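You operate a simulated robot arm through the tools that you are given. There is no shell and no other tool. Be economical: measure what you need, move in short steps, check, and stop when the job is done.

The job below is to be done with a simulated robot arm. You get a single attempt, and the scene is never put back.

Task
Close down the heat press: dial off, time to SHORT, head over the pad, switch off.

Only the result counts: the job must be done as asked and must still hold three seconds after the hand-in. Knocking over, shifting, dropping, spilling or breaking anything else fails it.

Robot
A 6-joint arm with a two-finger parallel gripper, fixed in place. Base frame: the origin is at the foot of the arm, x ahead of it, y to its left, z up; the work surface is at about z = 840. Lengths are in mm, angles in degrees, forces in N, time in s.
With the tool pointing down near the work surface it reaches from about 260 to 680 mm from the base axis. Its first joint turns from -66.0 to 66.0 degrees. Payload 2.9 kg.
Tool frame: the origin (TCP) lies between the finger pads and is the grasp point; the fingertips stand 30 mm ahead of it; z points along the fingers, y is the line along which they close. Largest opening 110 mm; finger width 20, thickness 10; the body of the gripper, 48 by 112 mm, starts 55 mm behind the TCP.
Orientation is that of the tool frame in the base frame, as a unit quaternion [w, x, y, z]. With the fingers straight down and closing along the base's y, the tool's x points along the base's -x, its y along +y and its z along -z.

Tools
- The arm moves only by the tool drive_tool. Its argument "targets" is a list of rows, each a list of 7 numbers: the turn, a rotation vector about the tool's x, y, z in units of 8 degrees (1.0 is 8 degrees), then the shift along the tool's x, y, z in units of 20 mm (1.0 is 20 mm), then the finger opening in mm, from 0 to 110. In form: [[rx, ry, rz, dx, dy, dz, hand], ...]. A call has 1 to 8 rows; each row shifts and turns the commanded pose from where the row before left it, along the tool's axes as they then stand. A call with a number of a shift or a turn outside -1 to 1 is refused whole. Rows are played at 5 a second. More than 50 mm and 8.6 degrees between two rows, or a gripper value outside its range, and nothing of the call is played. Where a pose cannot be reached the arm comes as near as it can. A force on the tool above 50 N (or 10 N above the force at the start of the call, whichever is more), or a blocked arm, ends the call early, and 0.2 s more pass. The fingers move at their own pace (about 108 mm/s each) and stop on an object; they squeeze with about 25 N. The grip force told is the motor's: it shows also when the fingers shut on nothing. Time passes only in rows, and 0.2 s behind the last, so rows that do not move let the fingers close. The reply holds the time, the measured pose of the TCP, the force on the tool along the base axes, the opening and the grip force, in the units named above and with some noise, with the torque about the TCP (base axes, N m) and any sound that the robot's microphone picked up.
- Cameras (640 x 400 px; columns grow to the right, rows downward): "scene" is fixed at [87.2, 453.3, 1401.1]; the picture's right is [-0.57, -0.82, 0.00], its down [-0.43, 0.30, -0.85] and it looks along [0.70, -0.49, -0.52] (base axes); focal length 214 px, centre (320, 200). "wrist" rides on the gripper at [72, 17, -103] in the tool frame; the picture's right is [-0.23, 0.97, 0.00], its down [-0.76, -0.18, -0.62] and it looks along [-0.61, -0.14, 0.78] (tool axes); focal length 222 px, centre (320, 200). There is no depth. A picture from a camera that has moved, and an enlarged one, comes with that camera's place and axes in the base frame and with its lens. The place of the scene camera against the robot may be out by one fixed shift of up to 18 mm in any direction.
- capture(camera): a new picture of that camera. It takes no simulated time.
- inspect(camera, box): a new picture of the part [left, top, right, bottom] of that camera's present view, enlarged. It takes no simulated time.
- finish_job(): hands the job in; it is judged then, once.

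Go step by step. Nothing tells you positions but the pictures and the camera data: compare them with the known pose of the tool, close in by small moves and look again before you grip or let go. The budget is 120 turns and 84 pictures, counting those below and the enlarged ones. Unless the task says otherwise, let go and move clear before handing in, and close with one line.

The tools are called after "Emit:" as a command line: name --pt "numbers of a row" for each row, then --argument value for the rest, lists and objects as JSON in quotes. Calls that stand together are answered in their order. drive_tool: Moves the arm, as the interface text tells. Its arguments: {"type":"object","properties":{"targets":{"type":"array"}},"required":["targets"]} The other tools are called the same way: capture (camera) takes a picture; inspect (camera, box) takes an enlarged picture of a part of a camera's view; finish_job () hands the job in.

At the start:

```text
t: 0.0
ee_pos: [381.2, 255.8, 1226.2]
orientation: [-0.001, -0.001, 1.0, 0.0]
contact_force: [-0.3, -0.7, 0.4]
wrist_torque: [0.0, -0.01, 0.0]
width: 110.1
gripper_force: 0.0
```

scene: 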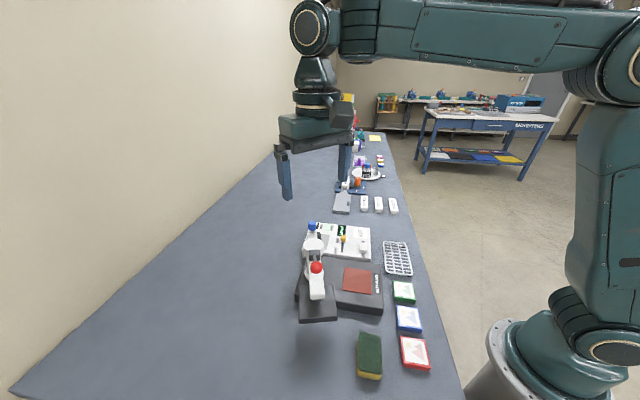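
wrist: 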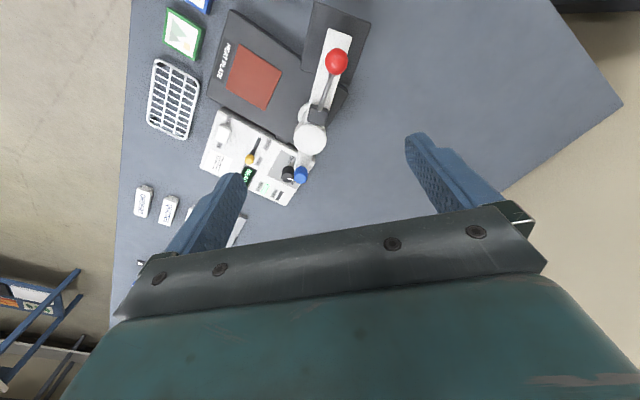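

I see the heat press below the gripper: a base with a red pad, a swing head with a red-knobbed handle, and a control panel. I'll enlarge both views.

Emit:
inspect --camera "wrist" --box '[180, 0, 400, 220]'

Emit:
inspect --camera "scene" --box '[270, 200, 430, 330]'

```text
1.82 times, centred on (290, 110) of wrist
camera zoom: at [307.9, 272.1, 1330.5], right [0.23, 0.97, 0.0], down [0.76, -0.18, 0.62], along [0.61, -0.14, -0.78], focal length 404 px, centre (374, 364)
```

zoom: 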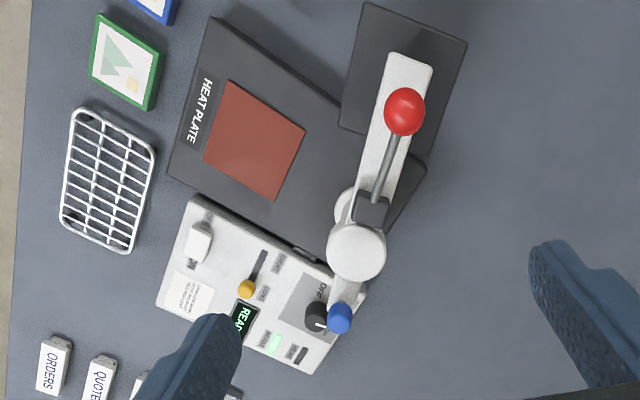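

```text
3.08 times, centred on (350, 265) of scene
camera zoom: at [87.2, 453.3, 1401.1], right [-0.57, -0.82, 0.0], down [-0.43, 0.3, -0.85], along [0.7, -0.49, -0.52], focal length 660 px, centre (228, 0)
```

zoom: 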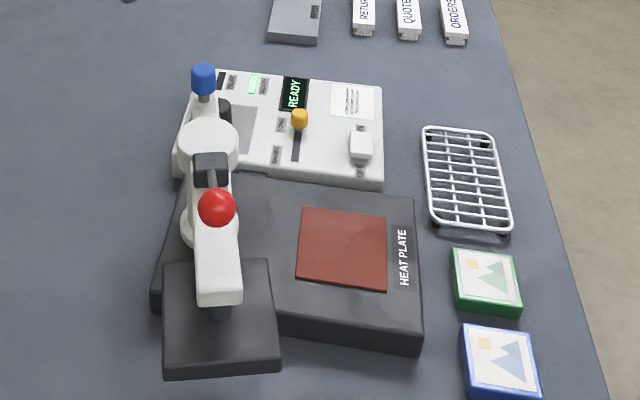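

The press panel lies around x 430–600, y 30–160, and the head's pivot is near (457, 220). I'll move to a closer look over the panel, staying high.

Emit:
drive_tool --pt "0 0 0 -0.1 -0.95 0.7 60" --pt "0 0 0 -0.1 -0.95 0.8 60" --pt "0 0 0 -0.1 -0.95 0.8 60" --pt "0 0 0 -0.1 -0.95 0.8 60" --pt "0 0 0 -0.1 -0.95 0.8 60" --pt "0 0 0 -0.1 -0.95 0.8 60" --pt "0 0 0 -0.1 -0.95 0.8 60" --pt "0 0 0 -0.1 -0.95 0.8 60"

Emit:
capture --camera "wrist"

Emit:
inspect --camera "scene" --box '[290, 210, 390, 272]'

```text
t: 1.8
ee_pos: [396.7, 102.5, 1100.1]
orientation: [0.0, 0.0, 1.0, 0.0]
contact_force: [0.2, -0.6, 0.2]
wrist_torque: [-0.01, -0.01, 0.01]
width: 60.0
gripper_force: 0.1
```

```text
79 pictures are left
camera wrist: at [324.1, 119.6, 1203.7], right [0.23, 0.97, 0.0], down [0.76, -0.18, 0.62], along [0.61, -0.14, -0.78], focal length 222 px, centre (320, 200)
```

wrist: 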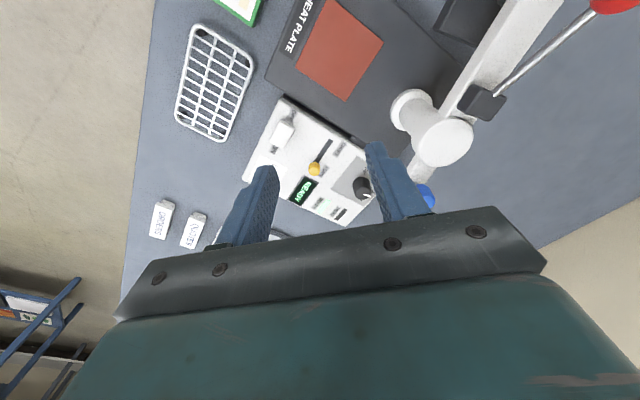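

```text
6.40 times, centred on (340, 241) of scene
camera zoom: at [87.2, 453.3, 1401.1], right [-0.57, -0.82, 0.0], down [-0.43, 0.3, -0.85], along [0.7, -0.49, -0.52], focal length 1373 px, centre (192, -62)
```

zoom: 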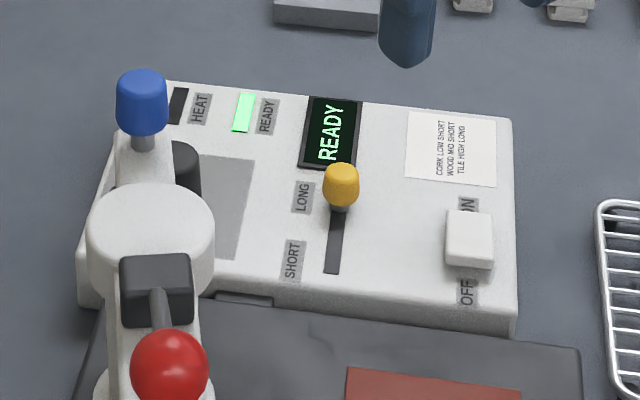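

The slider is now at LONG and the rocker at ON. I'll enlarge the wrist view for the dial markings.

Emit:
inspect --camera "wrist" --box '[240, 90, 400, 230]'

```text
2.86 times, centred on (320, 160) of wrist
camera zoom: at [324.1, 119.6, 1203.7], right [0.23, 0.97, 0.0], down [0.76, -0.18, 0.62], along [0.61, -0.14, -0.78], focal length 635 px, centre (320, 314)
```

zoom: 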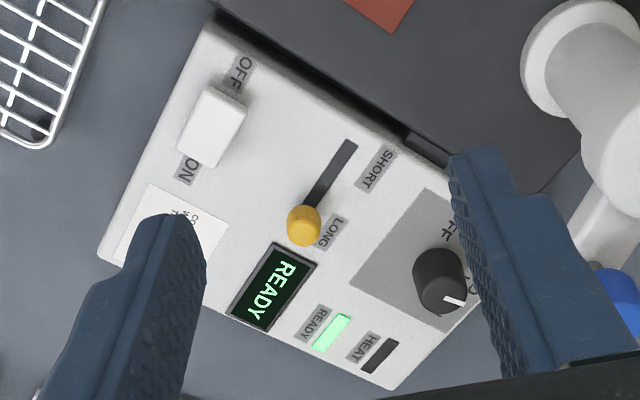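

The dial marker is partly hidden, so I'll shift sideways to see it.

Emit:
drive_tool --pt "0 0 0 0.5 0.8 0 110" --pt "0 0 0 0.5 0.8 0 110" --pt "0 0 0 0 0 0 110"

Emit:
inspect --camera "wrist" --box '[240, 110, 400, 250]'

```text
t: 2.6
ee_pos: [378.3, 135.6, 1100.4]
orientation: [0.0, 0.0, 1.0, 0.0]
contact_force: [-1.1, 0.1, 0.0]
wrist_torque: [-0.02, 0.03, -0.01]
width: 109.9
gripper_force: 0.0
```

```text
2.86 times, centred on (320, 180) of wrist
camera zoom: at [304.6, 152.1, 1203.2], right [0.23, 0.97, 0.0], down [0.76, -0.18, 0.62], along [0.61, -0.14, -0.78], focal length 635 px, centre (320, 257)
```

zoom: 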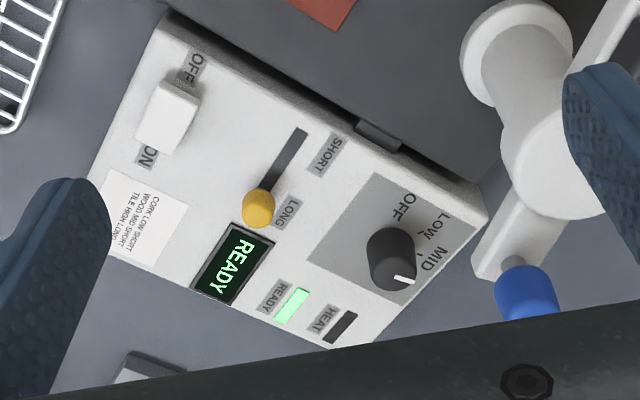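

The dial's pointer sits at about MID with OFF roughly 100° counter-clockwise of it, and the dial axis is near (562, 140). I'll go above it and yaw the gripper so it stays clear of the blue knob.

Emit:
drive_tool --pt "0 0 0 -1 0 0 50" --pt "0 0 0 -1 0 0 50" --pt "0 0 0 -1 0 0 50" --pt "0 0 0 -1 0 0 50" --pt "0 0 0 -1 0 0 50" --pt "0 0 0 -1 0 0 50" --pt "0 0 0 -1 0 0 50" --pt "0 0 0 -1 0 0 50"

Emit:
drive_tool --pt "0 0 -1 -1 0 0 50" --pt "0 0 -1 0 0 0 50" --pt "0 0 -1 0 0 0 50" --pt "0 0 -1 0 0 0 50" --pt "0 0 -1 0 0 0 50" --pt "0 0 -1 0 0 0 50" --pt "0 0 -1 0 0 0 50" --pt "0 0 -1 0 0 0 50"

Emit:
drive_tool --pt "0 0 -1 0 0 0 50" --pt "0 0 -1 0 0 0 50" --pt "0 0 0 0 0 0 50"

Emit:
capture --camera "wrist"

```text
t: 4.4
ee_pos: [537.6, 135.1, 1101.3]
orientation: [0.0, 0.0, 1.0, -0.001]
contact_force: [1.0, -0.5, 0.1]
wrist_torque: [0.01, 0.0, 0.03]
width: 49.9
gripper_force: 0.0
```

```text
t: 6.2
ee_pos: [556.1, 135.3, 1102.2]
orientation: [0.0, -0.531, 0.847, 0.0]
contact_force: [-0.7, -0.4, 0.7]
wrist_torque: [0.0, 0.01, 0.01]
width: 50.3
gripper_force: 0.0
```

```text
t: 7.0
ee_pos: [557.4, 136.4, 1103.4]
orientation: [0.0, -0.643, 0.766, 0.0]
contact_force: [-0.6, -0.5, -1.1]
wrist_torque: [0.01, 0.02, 0.0]
width: 50.2
gripper_force: 0.0
```

```text
75 pictures are left
camera wrist: at [527.1, 66.9, 1204.5], right [-0.92, 0.39, 0.0], down [0.31, 0.72, 0.62], along [0.24, 0.57, -0.78], focal length 222 px, centre (320, 200)
```

wrist: 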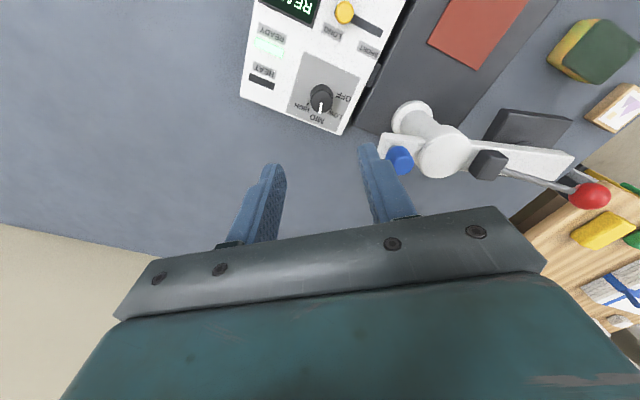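

Now the dial is in clear view; I'll enlarge it to fix its position.

Emit:
inspect --camera "wrist" --box '[270, 50, 370, 150]'

```text
4.00 times, centred on (320, 100) of wrist
camera zoom: at [527.1, 66.9, 1204.5], right [-0.92, 0.39, 0.0], down [0.31, 0.72, 0.62], along [0.24, 0.57, -0.78], focal length 888 px, centre (320, 600)
```

zoom: 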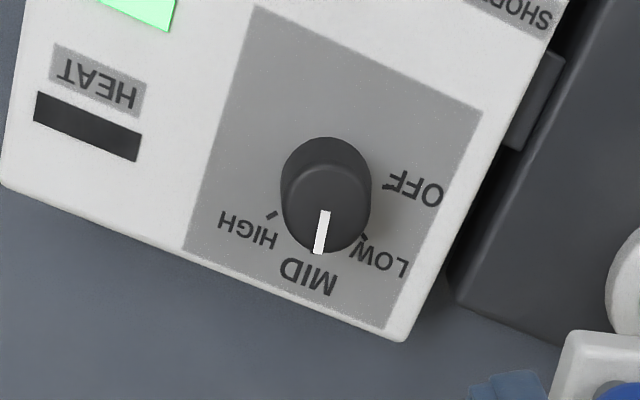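

Pointer is confirmed at MID; the tick for OFF is about 95° counter-clockwise. The knob's axis is near (554, 137), so I descend over it.

Emit:
drive_tool --pt "0 0 0 0 0.17 1 50" --pt "0 0 0 0 0 1 50" --pt "0 0 0 0 0 1 50" --pt "0 0 0 0 0 1 50" --pt "0 0 0 0 0 1 50" --pt "0 0 0 0 0 1 50" --pt "0 0 0 0 0 1 50" --pt "0 0 0 0 0 0 50"

Emit:
capture --camera "wrist"

Emit:
inspect --camera "scene" --box '[290, 190, 390, 252]'

```text
t: 8.8
ee_pos: [553.6, 135.6, 960.1]
orientation: [0.001, -0.642, 0.767, 0.0]
contact_force: [-0.3, -0.5, -0.7]
wrist_torque: [-0.02, 0.02, 0.0]
width: 50.0
gripper_force: 0.0
```

```text
73 pictures are left
camera wrist: at [523.3, 67.2, 1063.7], right [-0.92, 0.39, 0.0], down [0.31, 0.72, 0.62], along [0.25, 0.57, -0.78], focal length 222 px, centre (320, 200)
```

wrist: 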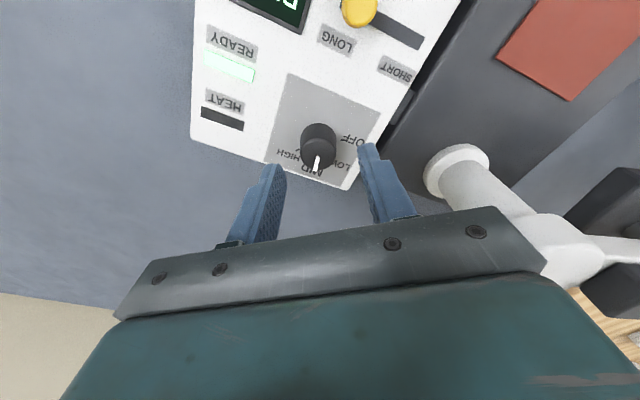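

```text
6.40 times, centred on (340, 221) of scene
camera zoom: at [87.2, 453.3, 1401.1], right [-0.57, -0.82, 0.0], down [-0.43, 0.3, -0.85], along [0.7, -0.49, -0.52], focal length 1373 px, centre (192, 66)
```

zoom: 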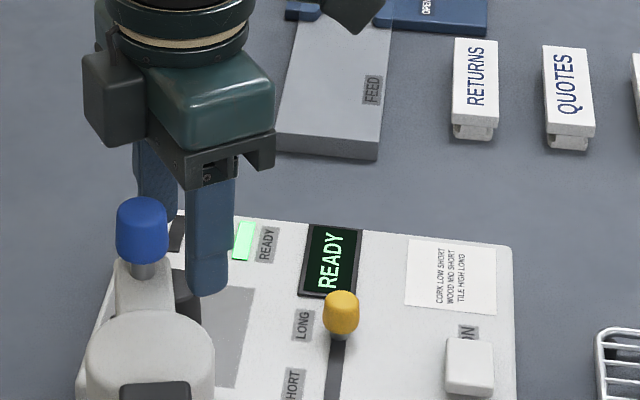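

Knob centre comes out near (555, 138), top at about z 909. I'll correct slightly and lower so the fingertips straddle the knob above the panel.

Emit:
drive_tool --pt "0 0 0 -0.13 -0.05 0.6 50" --pt "0 0 0 0 0 0.6 50" --pt "0 0 0 0 0 0.5 50" --pt "0 0 0 0 0 0.4 50" --pt "0 0 0 0 0 0 50"

Emit:
capture --camera "wrist"

Emit:
inspect --camera "scene" --box '[290, 190, 390, 252]'

```text
t: 10.0
ee_pos: [554.7, 137.1, 918.6]
orientation: [0.0, -0.643, 0.766, 0.0]
contact_force: [0.5, -0.2, -0.4]
wrist_torque: [0.0, 0.01, -0.01]
width: 50.2
gripper_force: 0.0
```

```text
71 pictures are left
camera wrist: at [525.0, 69.3, 1022.0], right [-0.92, 0.39, 0.0], down [0.31, 0.72, 0.62], along [0.25, 0.57, -0.78], focal length 222 px, centre (320, 200)
```

wrist: 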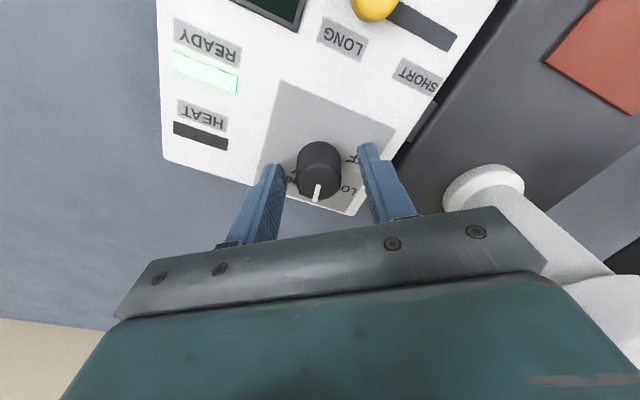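

```text
6.40 times, centred on (340, 221) of scene
camera zoom: at [87.2, 453.3, 1401.1], right [-0.57, -0.82, 0.0], down [-0.43, 0.3, -0.85], along [0.7, -0.49, -0.52], focal length 1373 px, centre (192, 66)
```

zoom: 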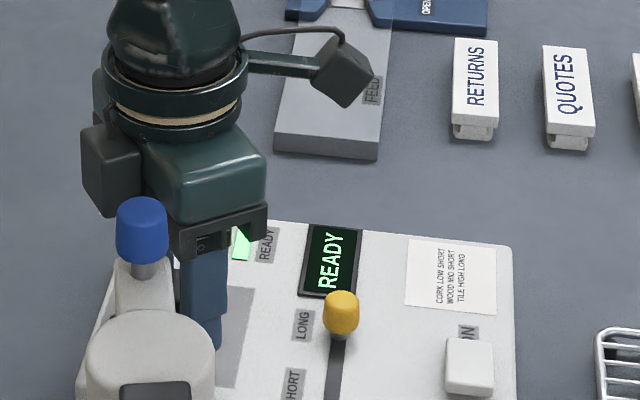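

The fingers straddle the knob; closing and then turning counter-clockwise in a first half-stroke.

Emit:
drive_tool --pt "0 0 0 0 0 0 20" --pt "0 0 0 0 0 0 20" --pt "0 0 0 0 0 0 20"

Emit:
inspect --camera "wrist" --box '[240, 100, 400, 220]'

```text
t: 10.8
ee_pos: [555.9, 137.4, 918.8]
orientation: [0.001, -0.642, 0.766, -0.001]
contact_force: [13.0, -1.1, -6.8]
wrist_torque: [0.17, -0.56, -0.02]
width: 29.4
gripper_force: 45.0
```

```text
3.33 times, centred on (320, 160) of wrist
camera zoom: at [525.7, 69.1, 1021.9], right [-0.92, 0.39, 0.0], down [0.31, 0.72, 0.62], along [0.25, 0.57, -0.78], focal length 740 px, centre (320, 333)
```

zoom: 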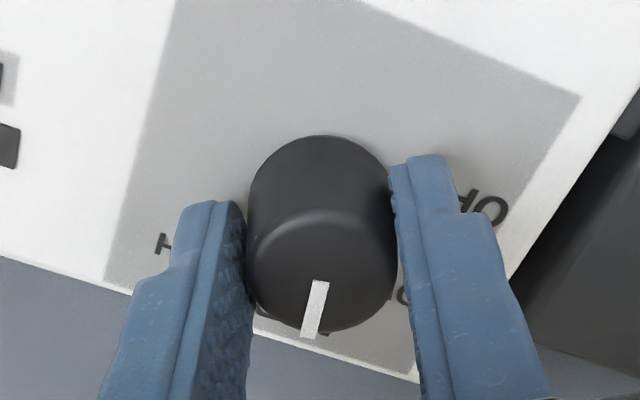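

Gripped at 29 mm with a small side load; I'll ease toward +x and turn 48°.

Emit:
drive_tool --pt "0 0 0 0 -0.07 0 20" --pt "0 0 -1 0 0 0 20" --pt "0 0 -1 0 0 0 20" --pt "0 0 -1 0 0 0 20" --pt "0 0 -1 0 0 0 20" --pt "0 0 -1 0 0 0 20" --pt "0 0 -1 0 0 0 20" --pt "0 0 0 0 0 0 20"

Emit:
inspect --camera "wrist" --box '[240, 100, 400, 220]'

```text
t: 12.6
ee_pos: [558.4, 138.9, 920.6]
orientation: [0.0, 0.899, -0.437, 0.001]
contact_force: [10.3, 3.1, -2.7]
wrist_torque: [0.27, -0.28, 0.02]
width: 29.4
gripper_force: 44.6
```

```text
3.33 times, centred on (320, 160) of wrist
camera zoom: at [588.1, 70.4, 1022.1], right [-0.91, -0.42, 0.0], down [-0.33, 0.71, 0.62], along [-0.26, 0.57, -0.78], focal length 740 px, centre (320, 333)
```

zoom: 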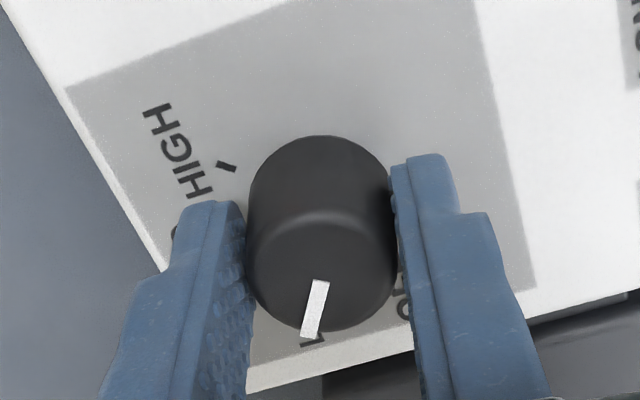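

The knob turns with the gripper; pointer is now at LOW. Another 44° should bring it to OFF.

Emit:
drive_tool --pt "0 0 -1 0 0 0 20" --pt "0 0 -1 0 0 0 20" --pt "0 0 -1 0 0 0 20" --pt "0 0 -1 0 0 0 20" --pt "0 0 -1 0 0 0 20" --pt "0 0 -0.5 0 0 0 20" --pt "0 0 0 0 0 0 20"

Emit:
inspect --camera "wrist" --box '[240, 100, 400, 220]'

```text
t: 14.2
ee_pos: [558.4, 138.8, 918.8]
orientation: [-0.001, 0.998, -0.067, 0.003]
contact_force: [21.9, 17.1, -10.5]
wrist_torque: [0.54, -0.32, -0.01]
width: 29.5
gripper_force: 45.1
```

```text
3.33 times, centred on (320, 160) of wrist
camera zoom: at [626.2, 112.1, 1022.5], right [-0.36, -0.93, 0.0], down [-0.73, 0.28, 0.62], along [-0.58, 0.22, -0.78], focal length 740 px, centre (320, 333)
```

zoom: 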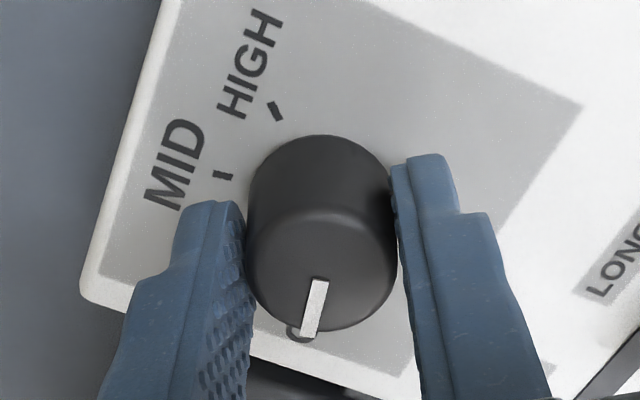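

Tick geometry suggests around 8–10° more to reach OFF. I'll relieve the side load and turn on 8°.

Emit:
drive_tool --pt "0 0 0 0.07 -0.06 0 20" --pt "0 0 -0.5 0 0 0 20" --pt "0 0 -0.5 0 0 0 20" --pt "0 0 0 0 0 0 20"

Emit:
drive_tool --pt "0 0 0 0 0 0 50" --pt "0 0 0 0 0 0 50" --pt "0 0 0 0 0 -1 50" --pt "0 0 0 0 0 -1 50" --pt "0 0 0 0 0 -1 50" --pt "0 0 0 0 0 -1 50" --pt "0 0 0 0 0 -1 50"

Emit:
capture --camera "wrist"

```text
t: 15.2
ee_pos: [557.2, 140.5, 919.1]
orientation: [0.001, 1.0, 0.0, 0.0]
contact_force: [8.2, 12.9, -4.1]
wrist_torque: [0.44, -0.42, -0.24]
width: 29.4
gripper_force: 44.6
```

```text
t: 16.8
ee_pos: [557.6, 138.2, 1020.3]
orientation: [0.0, 1.0, 0.001, 0.0]
contact_force: [-0.6, 0.5, -0.2]
wrist_torque: [-0.01, -0.02, -0.01]
width: 49.9
gripper_force: 0.0
```

```text
66 pictures are left
camera wrist: at [628.9, 120.9, 1122.9], right [-0.23, -0.97, 0.0], down [-0.76, 0.18, 0.62], along [-0.61, 0.14, -0.78], focal length 222 px, centre (320, 200)
```

wrist: 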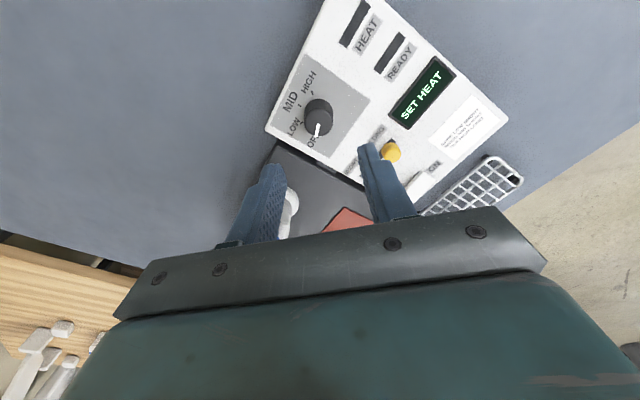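

The display now reads SET HEAT and the READY lamp is out; let me check the pointer and the display.

Emit:
inspect --camera "wrist" --box '[260, 50, 400, 170]'

```text
3.33 times, centred on (330, 110) of wrist
camera zoom: at [628.9, 120.9, 1122.9], right [-0.23, -0.97, 0.0], down [-0.76, 0.18, 0.62], along [-0.61, 0.14, -0.78], focal length 740 px, centre (287, 500)
```

zoom: 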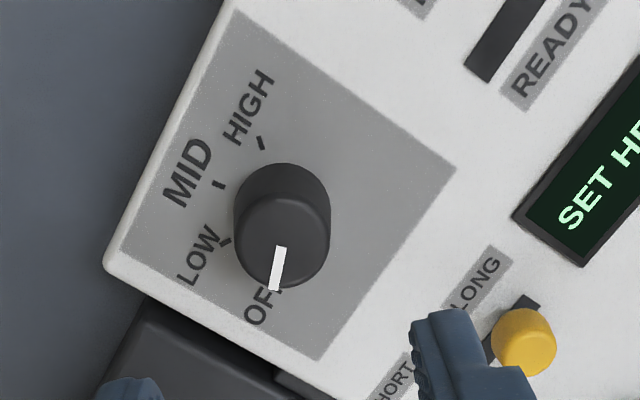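

The pointer is on OFF. The slider is next: its knob is near (499, 70) and it must go about 45 mm along (-0.68, +0.73). I'll go above it and turn so the fingers close across the slot.

Emit:
drive_tool --pt "0 0 0 -0.73 0.85 0 40" --pt "0 0 0 -0.73 0.85 0 40" --pt "0 0 0 -0.73 0.85 0 40" --pt "0 0 0 -0.73 0.85 0 40" --pt "0 0 0.98 0 0 0 40" --pt "0 0 0.98 0 0 0 40" --pt "0 0 0.98 0 0 0 40" --pt "0 0 0.98 0 0 0 40"

Emit:
drive_tool --pt "0 0 0.98 0 0 0 40" --pt "0 0 0.98 0 0 0 40" --pt "0 0 0 0 0 0 40"

Emit:
capture --camera "wrist"

```text
t: 18.6
ee_pos: [498.8, 70.9, 1019.0]
orientation: [0.0, 0.962, -0.272, 0.0]
contact_force: [0.5, 0.5, 0.9]
wrist_torque: [0.03, 0.01, 0.0]
width: 39.8
gripper_force: 0.1
```

```text
t: 19.4
ee_pos: [499.9, 70.3, 1020.4]
orientation: [0.0, 0.917, -0.4, -0.001]
contact_force: [-0.2, 0.7, 0.4]
wrist_torque: [0.0, 0.02, 0.01]
width: 40.1
gripper_force: 0.0
```

```text
64 pictures are left
camera wrist: at [535.7, 6.2, 1122.7], right [-0.87, -0.5, 0.0], down [-0.39, 0.68, 0.62], along [-0.31, 0.54, -0.78], focal length 222 px, centre (320, 200)
```

wrist: 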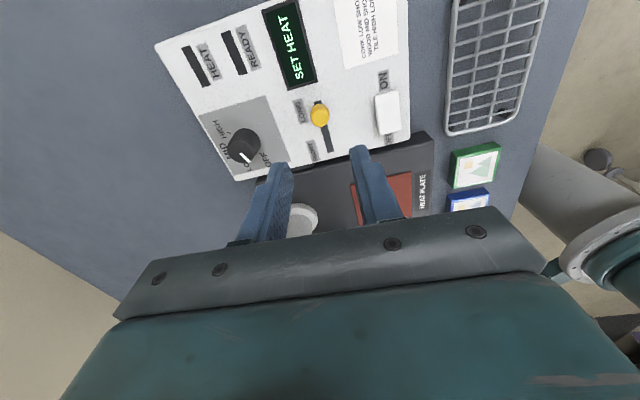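

Emit:
inspect --camera "wrist" --box '[270, 70, 420, 170]'

```text
4.00 times, centred on (345, 120) of wrist
camera zoom: at [535.7, 6.2, 1122.7], right [-0.87, -0.5, 0.0], down [-0.39, 0.68, 0.62], along [-0.31, 0.54, -0.78], focal length 888 px, centre (220, 520)
```

zoom: 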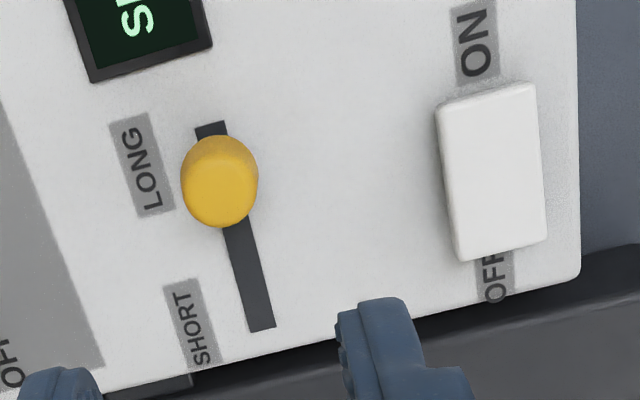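

Slot runs from about (506, 63) to (465, 104), with the knob at (500, 68). I'll lower onto it with the fingers open either side.

Emit:
drive_tool --pt "0 0 -0.25 0.11 0.07 1 40" --pt "0 0 0 0 0 1 40" --pt "0 0 0 0 0 1 40" --pt "0 0 0 0 0 0.8 40" --pt "0 0 0 0 0 0.7 40" --pt "0 0 0 0 0 0.5 40" --pt "0 0 0 0 0 0 40"

Emit:
inspect --camera "wrist" --box '[220, 80, 420, 220]'

```text
t: 21.0
ee_pos: [501.1, 67.2, 918.5]
orientation: [0.0, 0.924, -0.384, 0.001]
contact_force: [-0.4, -0.5, 0.0]
wrist_torque: [-0.01, 0.0, 0.01]
width: 40.2
gripper_force: 0.1
```

```text
2.86 times, centred on (320, 150) of wrist
camera zoom: at [539.0, 4.8, 1021.6], right [-0.85, -0.53, 0.0], down [-0.41, 0.66, 0.62], along [-0.33, 0.53, -0.78], focal length 635 px, centre (320, 343)
```

zoom: 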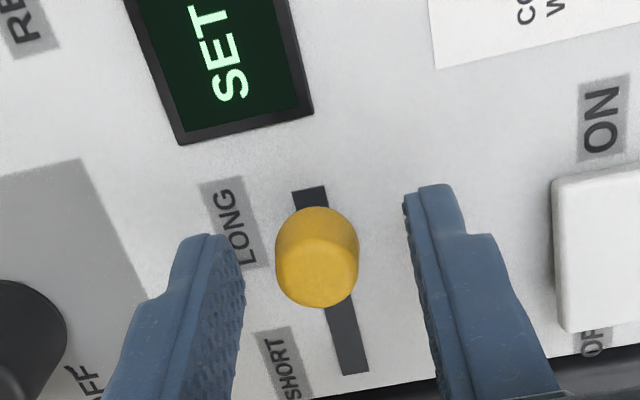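

Well centred; closing on the slider knob.

Emit:
drive_tool --pt "0 0 0 0 0 0 12" --pt "0 0 0 0 0 0 12" --pt "0 0 0 0 0 0 12"

Emit:
drive_tool --pt "0 0 0 -0.4 0 0 12" --pt "0 0 0 -0.4 0 0 12" --pt "0 0 0 -0.4 0 0 12" --pt "0 0 0 -0.4 0 0 12" --pt "0 0 0 -0.4 0 0 12" --pt "0 0 0 0 0 0 12"

Emit:
inspect --camera "wrist" --box '[220, 80, 420, 220]'

```text
t: 21.8
ee_pos: [500.7, 68.7, 918.2]
orientation: [-0.001, 0.924, -0.382, 0.001]
contact_force: [7.1, 6.5, -6.2]
wrist_torque: [0.06, -0.3, -0.01]
width: 19.2
gripper_force: 44.6
```

```text
t: 23.2
ee_pos: [473.5, 96.9, 919.4]
orientation: [-0.001, 0.924, -0.383, 0.001]
contact_force: [14.1, 11.2, -16.1]
wrist_torque: [0.37, -0.25, -0.02]
width: 19.4
gripper_force: 45.0
```

```text
2.86 times, centred on (320, 150) of wrist
camera zoom: at [511.2, 33.7, 1021.7], right [-0.85, -0.53, 0.0], down [-0.41, 0.66, 0.62], along [-0.33, 0.53, -0.78], focal length 635 px, centre (320, 343)
```

zoom: 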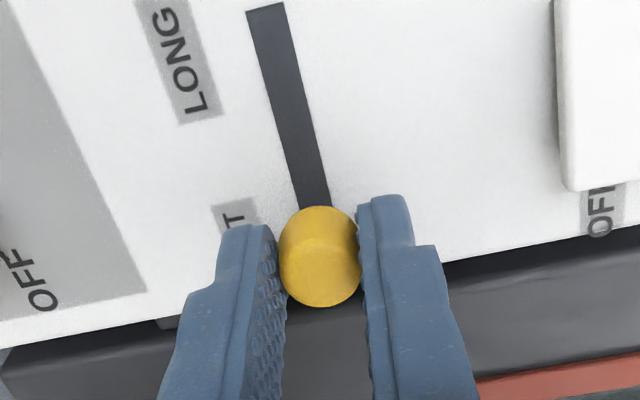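

It slid 39 mm; a little more to meet the end of the slot.

Emit:
drive_tool --pt "0 0 0 -0.1 -0.05 0 12" --pt "0 0 0 -0.1 0 0 12" --pt "0 0 0 0 0 0 12"

Emit:
drive_tool --pt "0 0 0 -0.1 0 0 12" --pt "0 0 0 0 0 0 12"

```text
t: 24.0
ee_pos: [473.3, 97.4, 918.2]
orientation: [0.0, 0.922, -0.387, 0.004]
contact_force: [30.1, -13.3, -26.5]
wrist_torque: [-0.3, -0.72, -0.05]
width: 19.1
gripper_force: 45.1
```

```text
t: 24.6
ee_pos: [472.0, 98.3, 919.1]
orientation: [0.0, 0.922, -0.388, 0.005]
contact_force: [29.8, -22.3, -14.0]
wrist_torque: [-0.51, -0.74, -0.05]
width: 19.5
gripper_force: 45.3
```

The slider is against its stop at SHORT. I'll ease off, release and lift.

Emit:
drive_tool --pt "0 0 0 0.12 0 0 12" --pt "0 0 0 0 0 0 40" --pt "0 0 0 0 0 0 40" --pt "0 0 0 0 0 -1 40" --pt "0 0 0 0 0 -1 40" --pt "0 0 0 0 0 -1 40" --pt "0 0 0 0 0 -1 40" --pt "0 0 0 0 0 -1 40"

Emit:
drive_tool --pt "0 0 0 0.6 0 -1 40" --pt "0 0 0 0.6 0 -1 40" --pt "0 0 0 0.6 0 -1 40" --pt "0 0 0 0.6 0 -1 40" --pt "0 0 0 0 0 0 40"

Emit:
capture --camera "wrist"

Emit:
inspect --camera "scene" --box '[280, 210, 400, 330]'

```text
t: 26.4
ee_pos: [471.1, 98.9, 1019.8]
orientation: [0.001, 0.924, -0.383, 0.0]
contact_force: [-0.5, 0.0, 0.4]
wrist_torque: [0.0, 0.03, -0.04]
width: 40.0
gripper_force: 0.1
```

```text
t: 27.6
ee_pos: [503.5, 65.6, 1097.3]
orientation: [-0.001, 0.924, -0.383, 0.001]
contact_force: [0.3, 0.5, 0.0]
wrist_torque: [0.01, -0.01, -0.02]
width: 39.9
gripper_force: 0.1
```

```text
60 pictures are left
camera wrist: at [541.9, 2.7, 1201.5], right [-0.85, -0.53, 0.0], down [-0.41, 0.66, 0.62], along [-0.33, 0.53, -0.78], focal length 222 px, centre (320, 200)
```

wrist: 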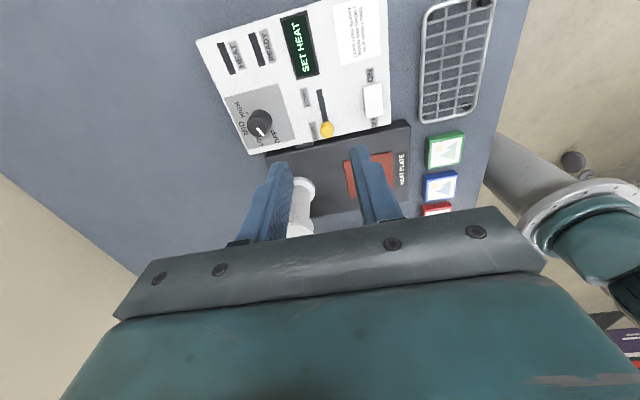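

```text
3.33 times, centred on (340, 270) of scene
camera zoom: at [87.2, 453.3, 1401.1], right [-0.57, -0.82, 0.0], down [-0.43, 0.3, -0.85], along [0.7, -0.49, -0.52], focal length 715 px, centre (253, -33)
```

zoom: 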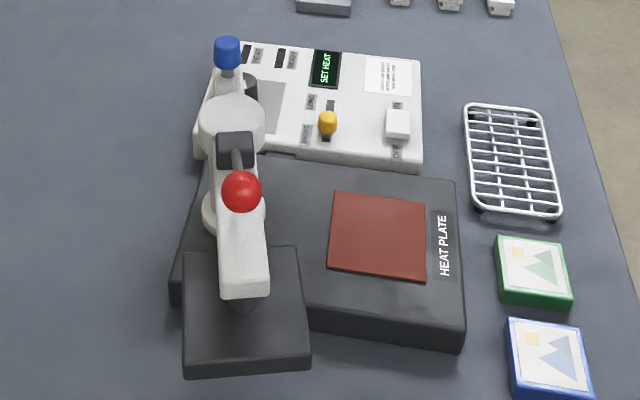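

The slider looks short of or at the end; I'll enlarge to check how much slot remains.

Emit:
inspect --camera "wrist" --box '[270, 60, 410, 160]'

Emit:
inspect --camera "scene" --box '[345, 220, 410, 265]'

```text
4.00 times, centred on (340, 110) of wrist
camera zoom: at [541.9, 2.7, 1201.5], right [-0.85, -0.53, 0.0], down [-0.41, 0.66, 0.62], along [-0.33, 0.53, -0.78], focal length 888 px, centre (240, 560)
```

zoom: 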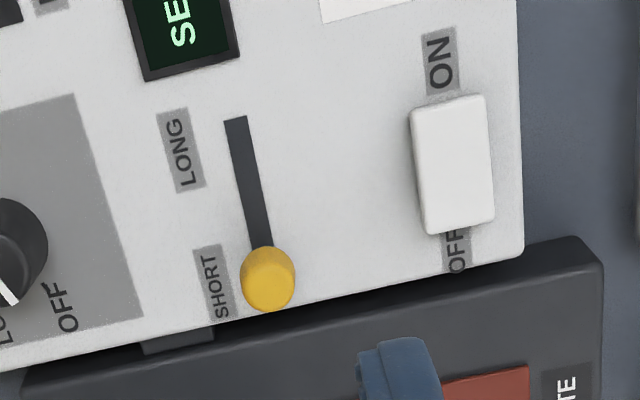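

```text
8.89 times, centred on (378, 242) of scene
camera zoom: at [87.2, 453.3, 1401.1], right [-0.57, -0.82, 0.0], down [-0.43, 0.3, -0.85], along [0.7, -0.49, -0.52], focal length 1906 px, centre (-191, -178)
```

zoom: 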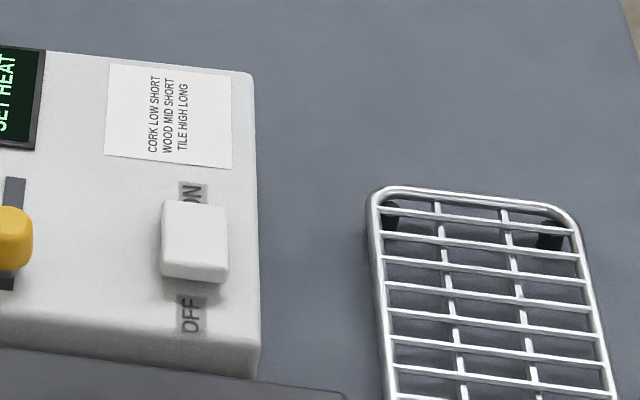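

Slider is fully at SHORT. Now for the head: I'll move to look at it from the panel side, staying high.

Emit:
drive_tool --pt "0 0 0 -0.9 0 0 40" --pt "0 0 0 -0.9 0 0 40" --pt "0 0 0 -0.9 0 0 40" --pt "0 0 0 -0.9 0 0 40" --pt "0 0 0 0 0 0 40"

Emit:
capture --camera "wrist"

Emit:
inspect --camera "scene" --box '[280, 210, 360, 330]'

```text
t: 28.8
ee_pos: [452.5, 117.9, 1098.7]
orientation: [0.0, 0.923, -0.384, 0.0]
contact_force: [-0.8, 0.6, -1.3]
wrist_torque: [0.0, 0.01, 0.0]
width: 39.9
gripper_force: 0.1
```

```text
56 pictures are left
camera wrist: at [491.7, 53.7, 1201.7], right [-0.85, -0.53, 0.0], down [-0.41, 0.66, 0.62], along [-0.33, 0.53, -0.78], focal length 222 px, centre (320, 200)
```

wrist: 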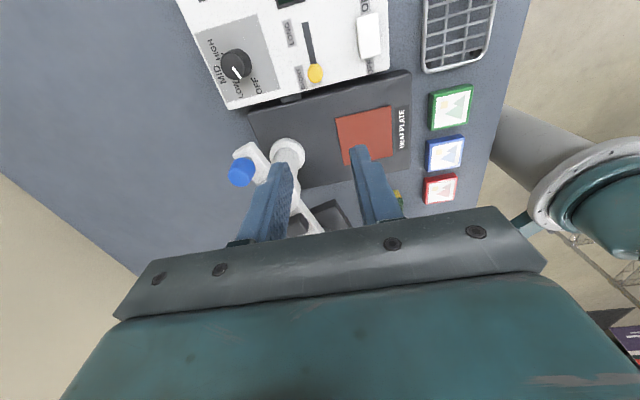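

```text
3.33 times, centred on (320, 270) of scene
camera zoom: at [87.1, 453.3, 1401.1], right [-0.57, -0.82, 0.0], down [-0.43, 0.3, -0.85], along [0.7, -0.49, -0.52], focal length 715 px, centre (320, -33)
```

zoom: 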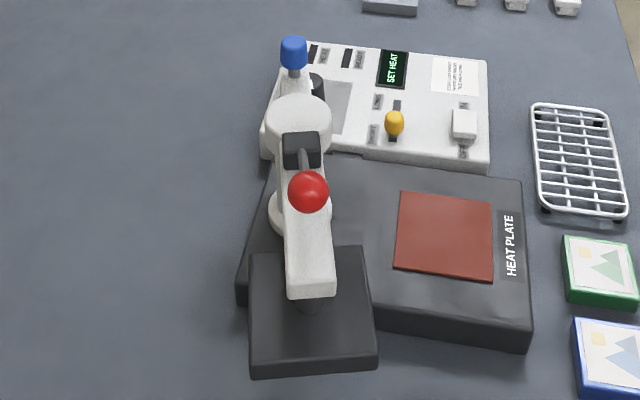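

From the views: pivot ≈ (446, 225), head plate centre ≈ (345, 286, z≈895), pad ≈ (358, 134); the head must swing ~76° counter-clockwise. I'll push the plate's outer side with closed fingers, so I first turn the wrist back and close the hand up high.

Emit:
drive_tool --pt "0 0 1 0 0 -0.5 0" --pt "0 0 1 0 0 -0.5 0" --pt "0 0 1 0 0 0 0" --pt "0 0 1 0 0 0 0" --pt "0 0 1 0 0 0 0" --pt "0 0 1 0 0 0 0" --pt "0 0 1 0 0 0 0" --pt "0 0 1 0 0 0 0"

Emit:
drive_tool --pt "0 0 1 0 0 0 0" --pt "0 0 1 0 0 0 0" --pt "0 0 1 0 0 0 0" --pt "0 0 1 0 0 0 0" --pt "0 0 1 0 0 0 0" --pt "0 0 1 0 0 0 0" --pt "0 0 1 0 0 0 0" --pt "0 0 1 0 0 0 0"

Emit:
drive_tool --pt "0 0 1 0 0 0 0" --pt "0 0 1 0 0 0 0" --pt "0 0 1 0 0 0 0" --pt "0 0 1 0 0 0 0" --pt "0 0 1 0 0 0 0" --pt "0 0 1 0 0 0 0" --pt "0 0 1 0 0 0 0" --pt "0 0 1 0 0 0 0"

Emit:
drive_tool --pt "0 0 1 0 0 0 0" --pt "0 0 1 0 0 0 0" --pt "0 0 1 0 0 0 0" --pt "0 0 1 0 0 0 0" --pt "0 0 1 0 0 0 0" --pt "0 0 1 0 0 0 0" --pt "0 0 1 0 0 0 0" --pt "0 0 1 0 0 0 0"

```text
t: 30.6
ee_pos: [453.5, 116.1, 1118.7]
orientation: [0.0, -0.579, 0.815, 0.0]
contact_force: [-0.4, 0.0, -0.6]
wrist_torque: [0.0, 0.01, -0.01]
width: 0.2
gripper_force: 24.0
```

```text
t: 32.4
ee_pos: [453.5, 117.5, 1119.9]
orientation: [0.001, -0.059, 0.998, 0.0]
contact_force: [0.0, -0.1, -0.1]
wrist_torque: [-0.03, -0.01, -0.01]
width: 0.0
gripper_force: 24.9
```

```text
t: 34.2
ee_pos: [453.9, 116.7, 1120.1]
orientation: [0.0, 0.479, 0.878, 0.0]
contact_force: [0.0, -0.7, 0.2]
wrist_torque: [-0.03, 0.0, -0.01]
width: 0.1
gripper_force: 25.5
```

```text
t: 36.0
ee_pos: [452.4, 118.2, 1121.1]
orientation: [0.0, 0.871, 0.491, 0.0]
contact_force: [0.2, 0.3, 0.3]
wrist_torque: [-0.02, -0.03, 0.06]
width: 0.0
gripper_force: 24.9
```

Wrist orientation is as wanted. Now across, high, to the far side of the head.

Emit:
drive_tool --pt "0 0 0 0.9 -0.98 0 0" --pt "0 0 0 0.9 -0.98 0 0" --pt "0 0 0 0.9 -0.98 0 0" --pt "0 0 0 0.9 -0.98 0 0" --pt "0 0 0 0.9 -0.98 0 0" --pt "0 0 0 0.9 -0.98 0 0" --pt "0 0 0 0.9 -0.98 0 0" --pt "0 0 0 0.9 -0.98 0 0"

Emit:
drive_tool --pt "0 0 0 0.9 -0.98 0 0" --pt "0 0 0 0.7 0 0 0" --pt "0 0 0 0 0 0 0"

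Emit:
capture --camera "wrist"

Emit:
capture --camera "scene"

```text
t: 37.8
ee_pos: [392.7, 321.1, 1121.1]
orientation: [0.0, 0.871, 0.491, 0.0]
contact_force: [-0.3, -0.4, 0.3]
wrist_torque: [0.01, 0.0, 0.02]
width: 0.0
gripper_force: 25.2
```

```text
t: 38.6
ee_pos: [393.3, 359.1, 1119.4]
orientation: [0.0, 0.871, 0.492, 0.001]
contact_force: [0.5, -1.1, 0.1]
wrist_torque: [0.04, -0.01, 0.0]
width: 0.4
gripper_force: 25.1
```

```text
54 pictures are left
camera wrist: at [444.7, 413.4, 1222.0], right [0.72, -0.7, 0.0], down [-0.55, -0.56, 0.62], along [-0.43, -0.45, -0.78], focal length 222 px, centre (320, 200)
```

wrist: 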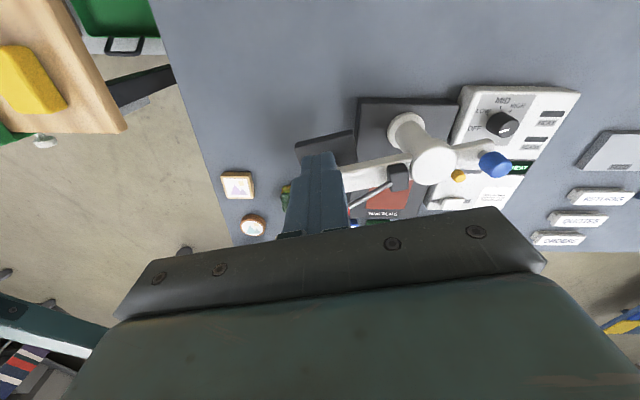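

```text
53 pictures are left
```

scene: 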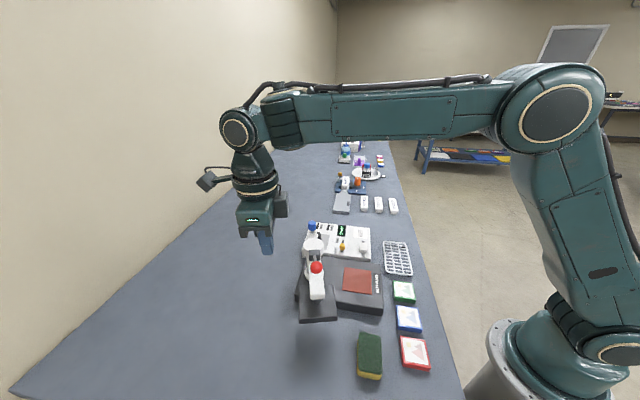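

The head's outer side is free; I'll go straight down beside the plate, keeping about 25 mm of gap.

Emit:
drive_tool --pt "0 0 0 0 -0.35 1 0" --pt "0 0 0 0 0 1 0" --pt "0 0 0 0 0 1 0" --pt "0 0 0 0 0 1 0" --pt "0 0 0 0 0 1 0" --pt "0 0 0 0 0 1 0" --pt "0 0 0 0 0 1 0" --pt "0 0 0 0 0 1 0"

Emit:
drive_tool --pt "0 0 0 0 0 0.9 0" --pt "0 0 0 0 0 0.9 0" --pt "0 0 0 0 0 0.4 0" --pt "0 0 0 0 0 0 0"

Emit:
capture --camera "wrist"

Emit:
inspect --camera "scene" --box '[220, 190, 400, 340]'

```text
t: 40.4
ee_pos: [386.9, 363.0, 958.6]
orientation: [0.0, 0.871, 0.492, 0.0]
contact_force: [0.1, -0.2, 0.1]
wrist_torque: [-0.01, 0.01, 0.02]
width: 0.0
gripper_force: 23.9
```

```text
t: 41.4
ee_pos: [387.4, 362.1, 915.3]
orientation: [0.0, 0.871, 0.491, 0.001]
contact_force: [-0.7, -0.5, 0.4]
wrist_torque: [0.01, 0.02, -0.02]
width: 0.0
gripper_force: 25.4
```

```text
52 pictures are left
camera wrist: at [438.2, 415.7, 1017.9], right [0.72, -0.7, 0.0], down [-0.55, -0.56, 0.62], along [-0.43, -0.45, -0.78], focal length 222 px, centre (320, 200)
```

wrist: 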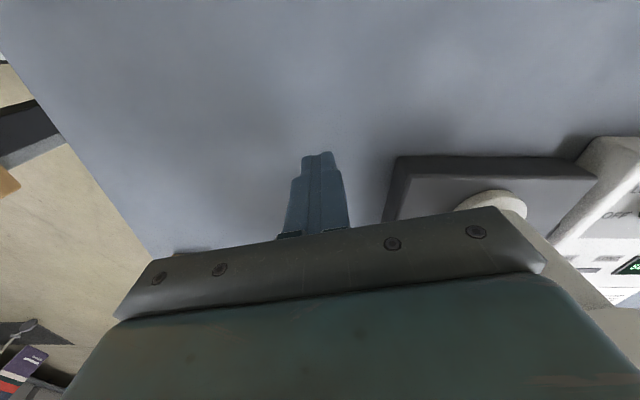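

```text
2.67 times, centred on (310, 265) of scene
camera zoom: at [87.2, 453.3, 1401.1], right [-0.57, -0.82, 0.0], down [-0.43, 0.3, -0.85], along [0.7, -0.49, -0.52], focal length 572 px, centre (347, 27)
```

zoom: 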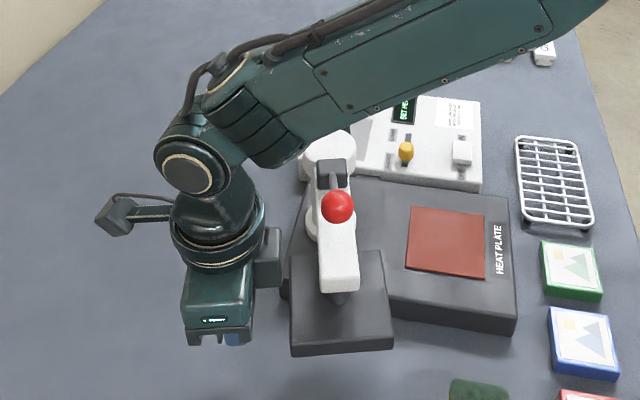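

A box on the gripper's near side would meet the red ball lever, so I'll tilt the tool ~24° to make the fingertips lead and lean the body away from the head.

Emit:
drive_tool --pt "0 -1 0 0 0 0 0" --pt "0 -1 0 0 0 0 0" --pt "0 -1 0 0 0 0 0" --pt "0 0 0 0 0 0 0"

Emit:
capture --camera "wrist"

Emit:
inspect --camera "scene" --box '[220, 190, 400, 340]'

```text
t: 42.4
ee_pos: [386.8, 363.1, 914.9]
orientation: [0.102, 0.852, 0.48, -0.182]
contact_force: [-1.1, 0.1, -0.5]
wrist_torque: [0.02, -0.02, 0.02]
width: 0.0
gripper_force: 24.7
```

```text
50 pictures are left
camera wrist: at [456.5, 446.9, 979.6], right [0.73, -0.68, 0.09], down [-0.38, -0.29, 0.88], along [-0.57, -0.67, -0.47], focal length 222 px, centre (320, 200)
```

wrist: 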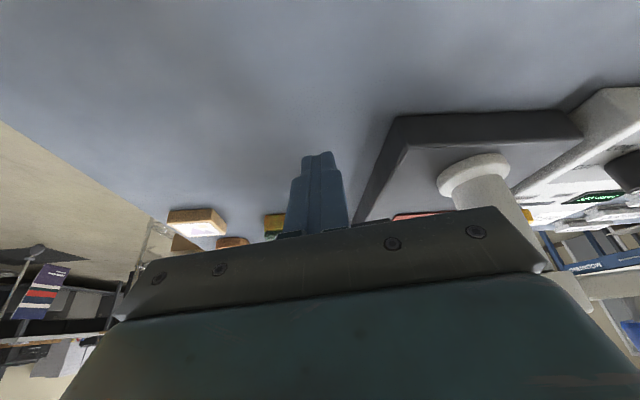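

```text
2.67 times, centred on (310, 265) of scene
camera zoom: at [87.1, 453.4, 1401.1], right [-0.57, -0.82, 0.0], down [-0.43, 0.3, -0.85], along [0.7, -0.49, -0.52], focal length 572 px, centre (347, 27)
```

zoom: 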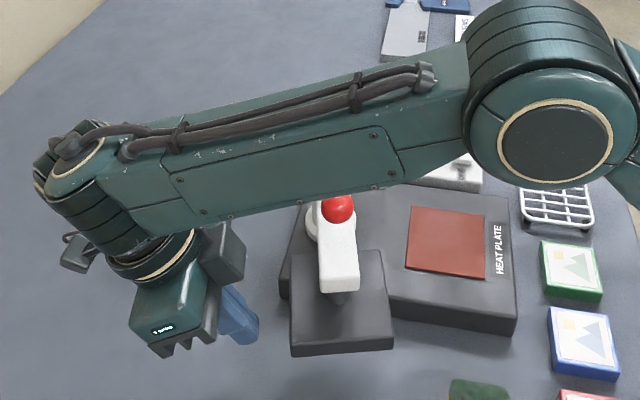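

Tilt done and all clear. I'll close the remaining gap gently, then start the arc about the pivot.

Emit:
drive_tool --pt "0 0 0 -0.36 0 0.16 0" --pt "0 0 0 -0.36 0 0.16 0" --pt "-0.204 0 -0.457 -0.394 -0.23 0.175 0" --pt "-0.204 0 -0.457 -0.394 -0.23 0.175 0" --pt "0 0 0 0 0 0 0"

Emit:
inspect --camera "scene" --box '[220, 190, 400, 340]'

```text
t: 43.6
ee_pos: [362.2, 338.4, 914.8]
orientation: [0.115, 0.816, 0.54, -0.174]
contact_force: [1.1, 0.1, -0.3]
wrist_torque: [0.01, 0.0, 0.0]
width: 0.1
gripper_force: 24.6
```

```text
2.67 times, centred on (310, 265) of scene
camera zoom: at [87.2, 453.3, 1401.1], right [-0.57, -0.82, 0.0], down [-0.43, 0.3, -0.85], along [0.7, -0.49, -0.52], focal length 572 px, centre (347, 27)
```

zoom: 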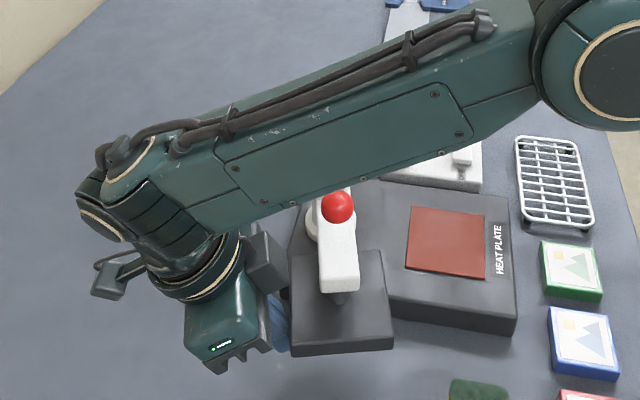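

The finger is just reaching the plate's side; continue the arc.

Emit:
drive_tool --pt "-0.204 0 -0.457 -0.394 -0.23 0.175 0" --pt "-0.204 0 -0.457 -0.394 -0.23 0.175 0" --pt "-0.204 0 -0.457 -0.394 -0.23 0.175 0" --pt "0 0 0 0 0 0 0"

Emit:
inspect --camera "scene" --box '[220, 190, 400, 340]'

```text
t: 44.6
ee_pos: [340.8, 317.9, 915.7]
orientation: [0.133, 0.755, 0.622, -0.161]
contact_force: [-0.2, -0.1, 0.1]
wrist_torque: [0.0, -0.02, 0.01]
width: 0.1
gripper_force: 25.0
```

```text
2.67 times, centred on (310, 265) of scene
camera zoom: at [87.2, 453.3, 1401.1], right [-0.57, -0.82, 0.0], down [-0.43, 0.3, -0.85], along [0.7, -0.49, -0.52], focal length 572 px, centre (347, 27)
```

zoom: 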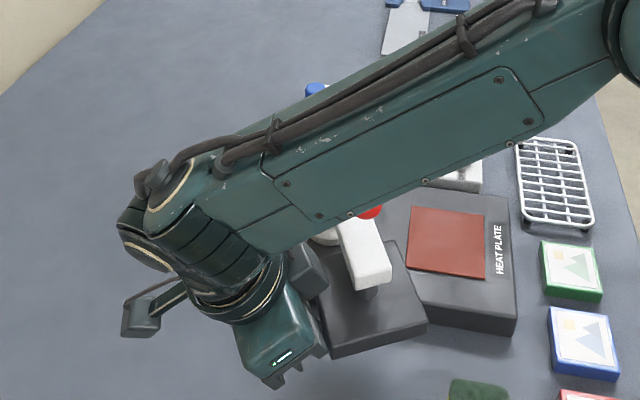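

The head is swinging freely with the push. Continuing.

Emit:
drive_tool --pt "-0.204 0 -0.457 -0.394 -0.23 0.175 0" --pt "-0.204 0 -0.457 -0.394 -0.23 0.175 0" --pt "-0.204 0 -0.457 -0.394 -0.23 0.175 0" --pt "-0.204 0 -0.457 -0.394 -0.23 0.175 0" --pt "-0.204 0 -0.457 -0.394 -0.23 0.175 0" --pt "0 0 0 0 0 0 0"

Emit:
inspect --camera "scene" --box '[220, 190, 400, 340]'

```text
t: 46.0
ee_pos: [314.9, 276.2, 915.8]
orientation: [0.159, 0.635, 0.744, -0.135]
contact_force: [0.6, 0.6, -0.9]
wrist_torque: [0.02, -0.03, 0.02]
width: 0.0
gripper_force: 25.7
```

```text
2.67 times, centred on (310, 265) of scene
camera zoom: at [87.2, 453.3, 1401.1], right [-0.57, -0.82, 0.0], down [-0.43, 0.3, -0.85], along [0.7, -0.49, -0.52], focal length 572 px, centre (347, 27)
```

zoom: 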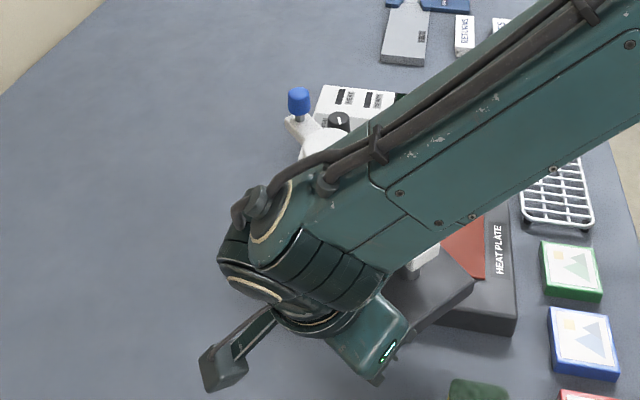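

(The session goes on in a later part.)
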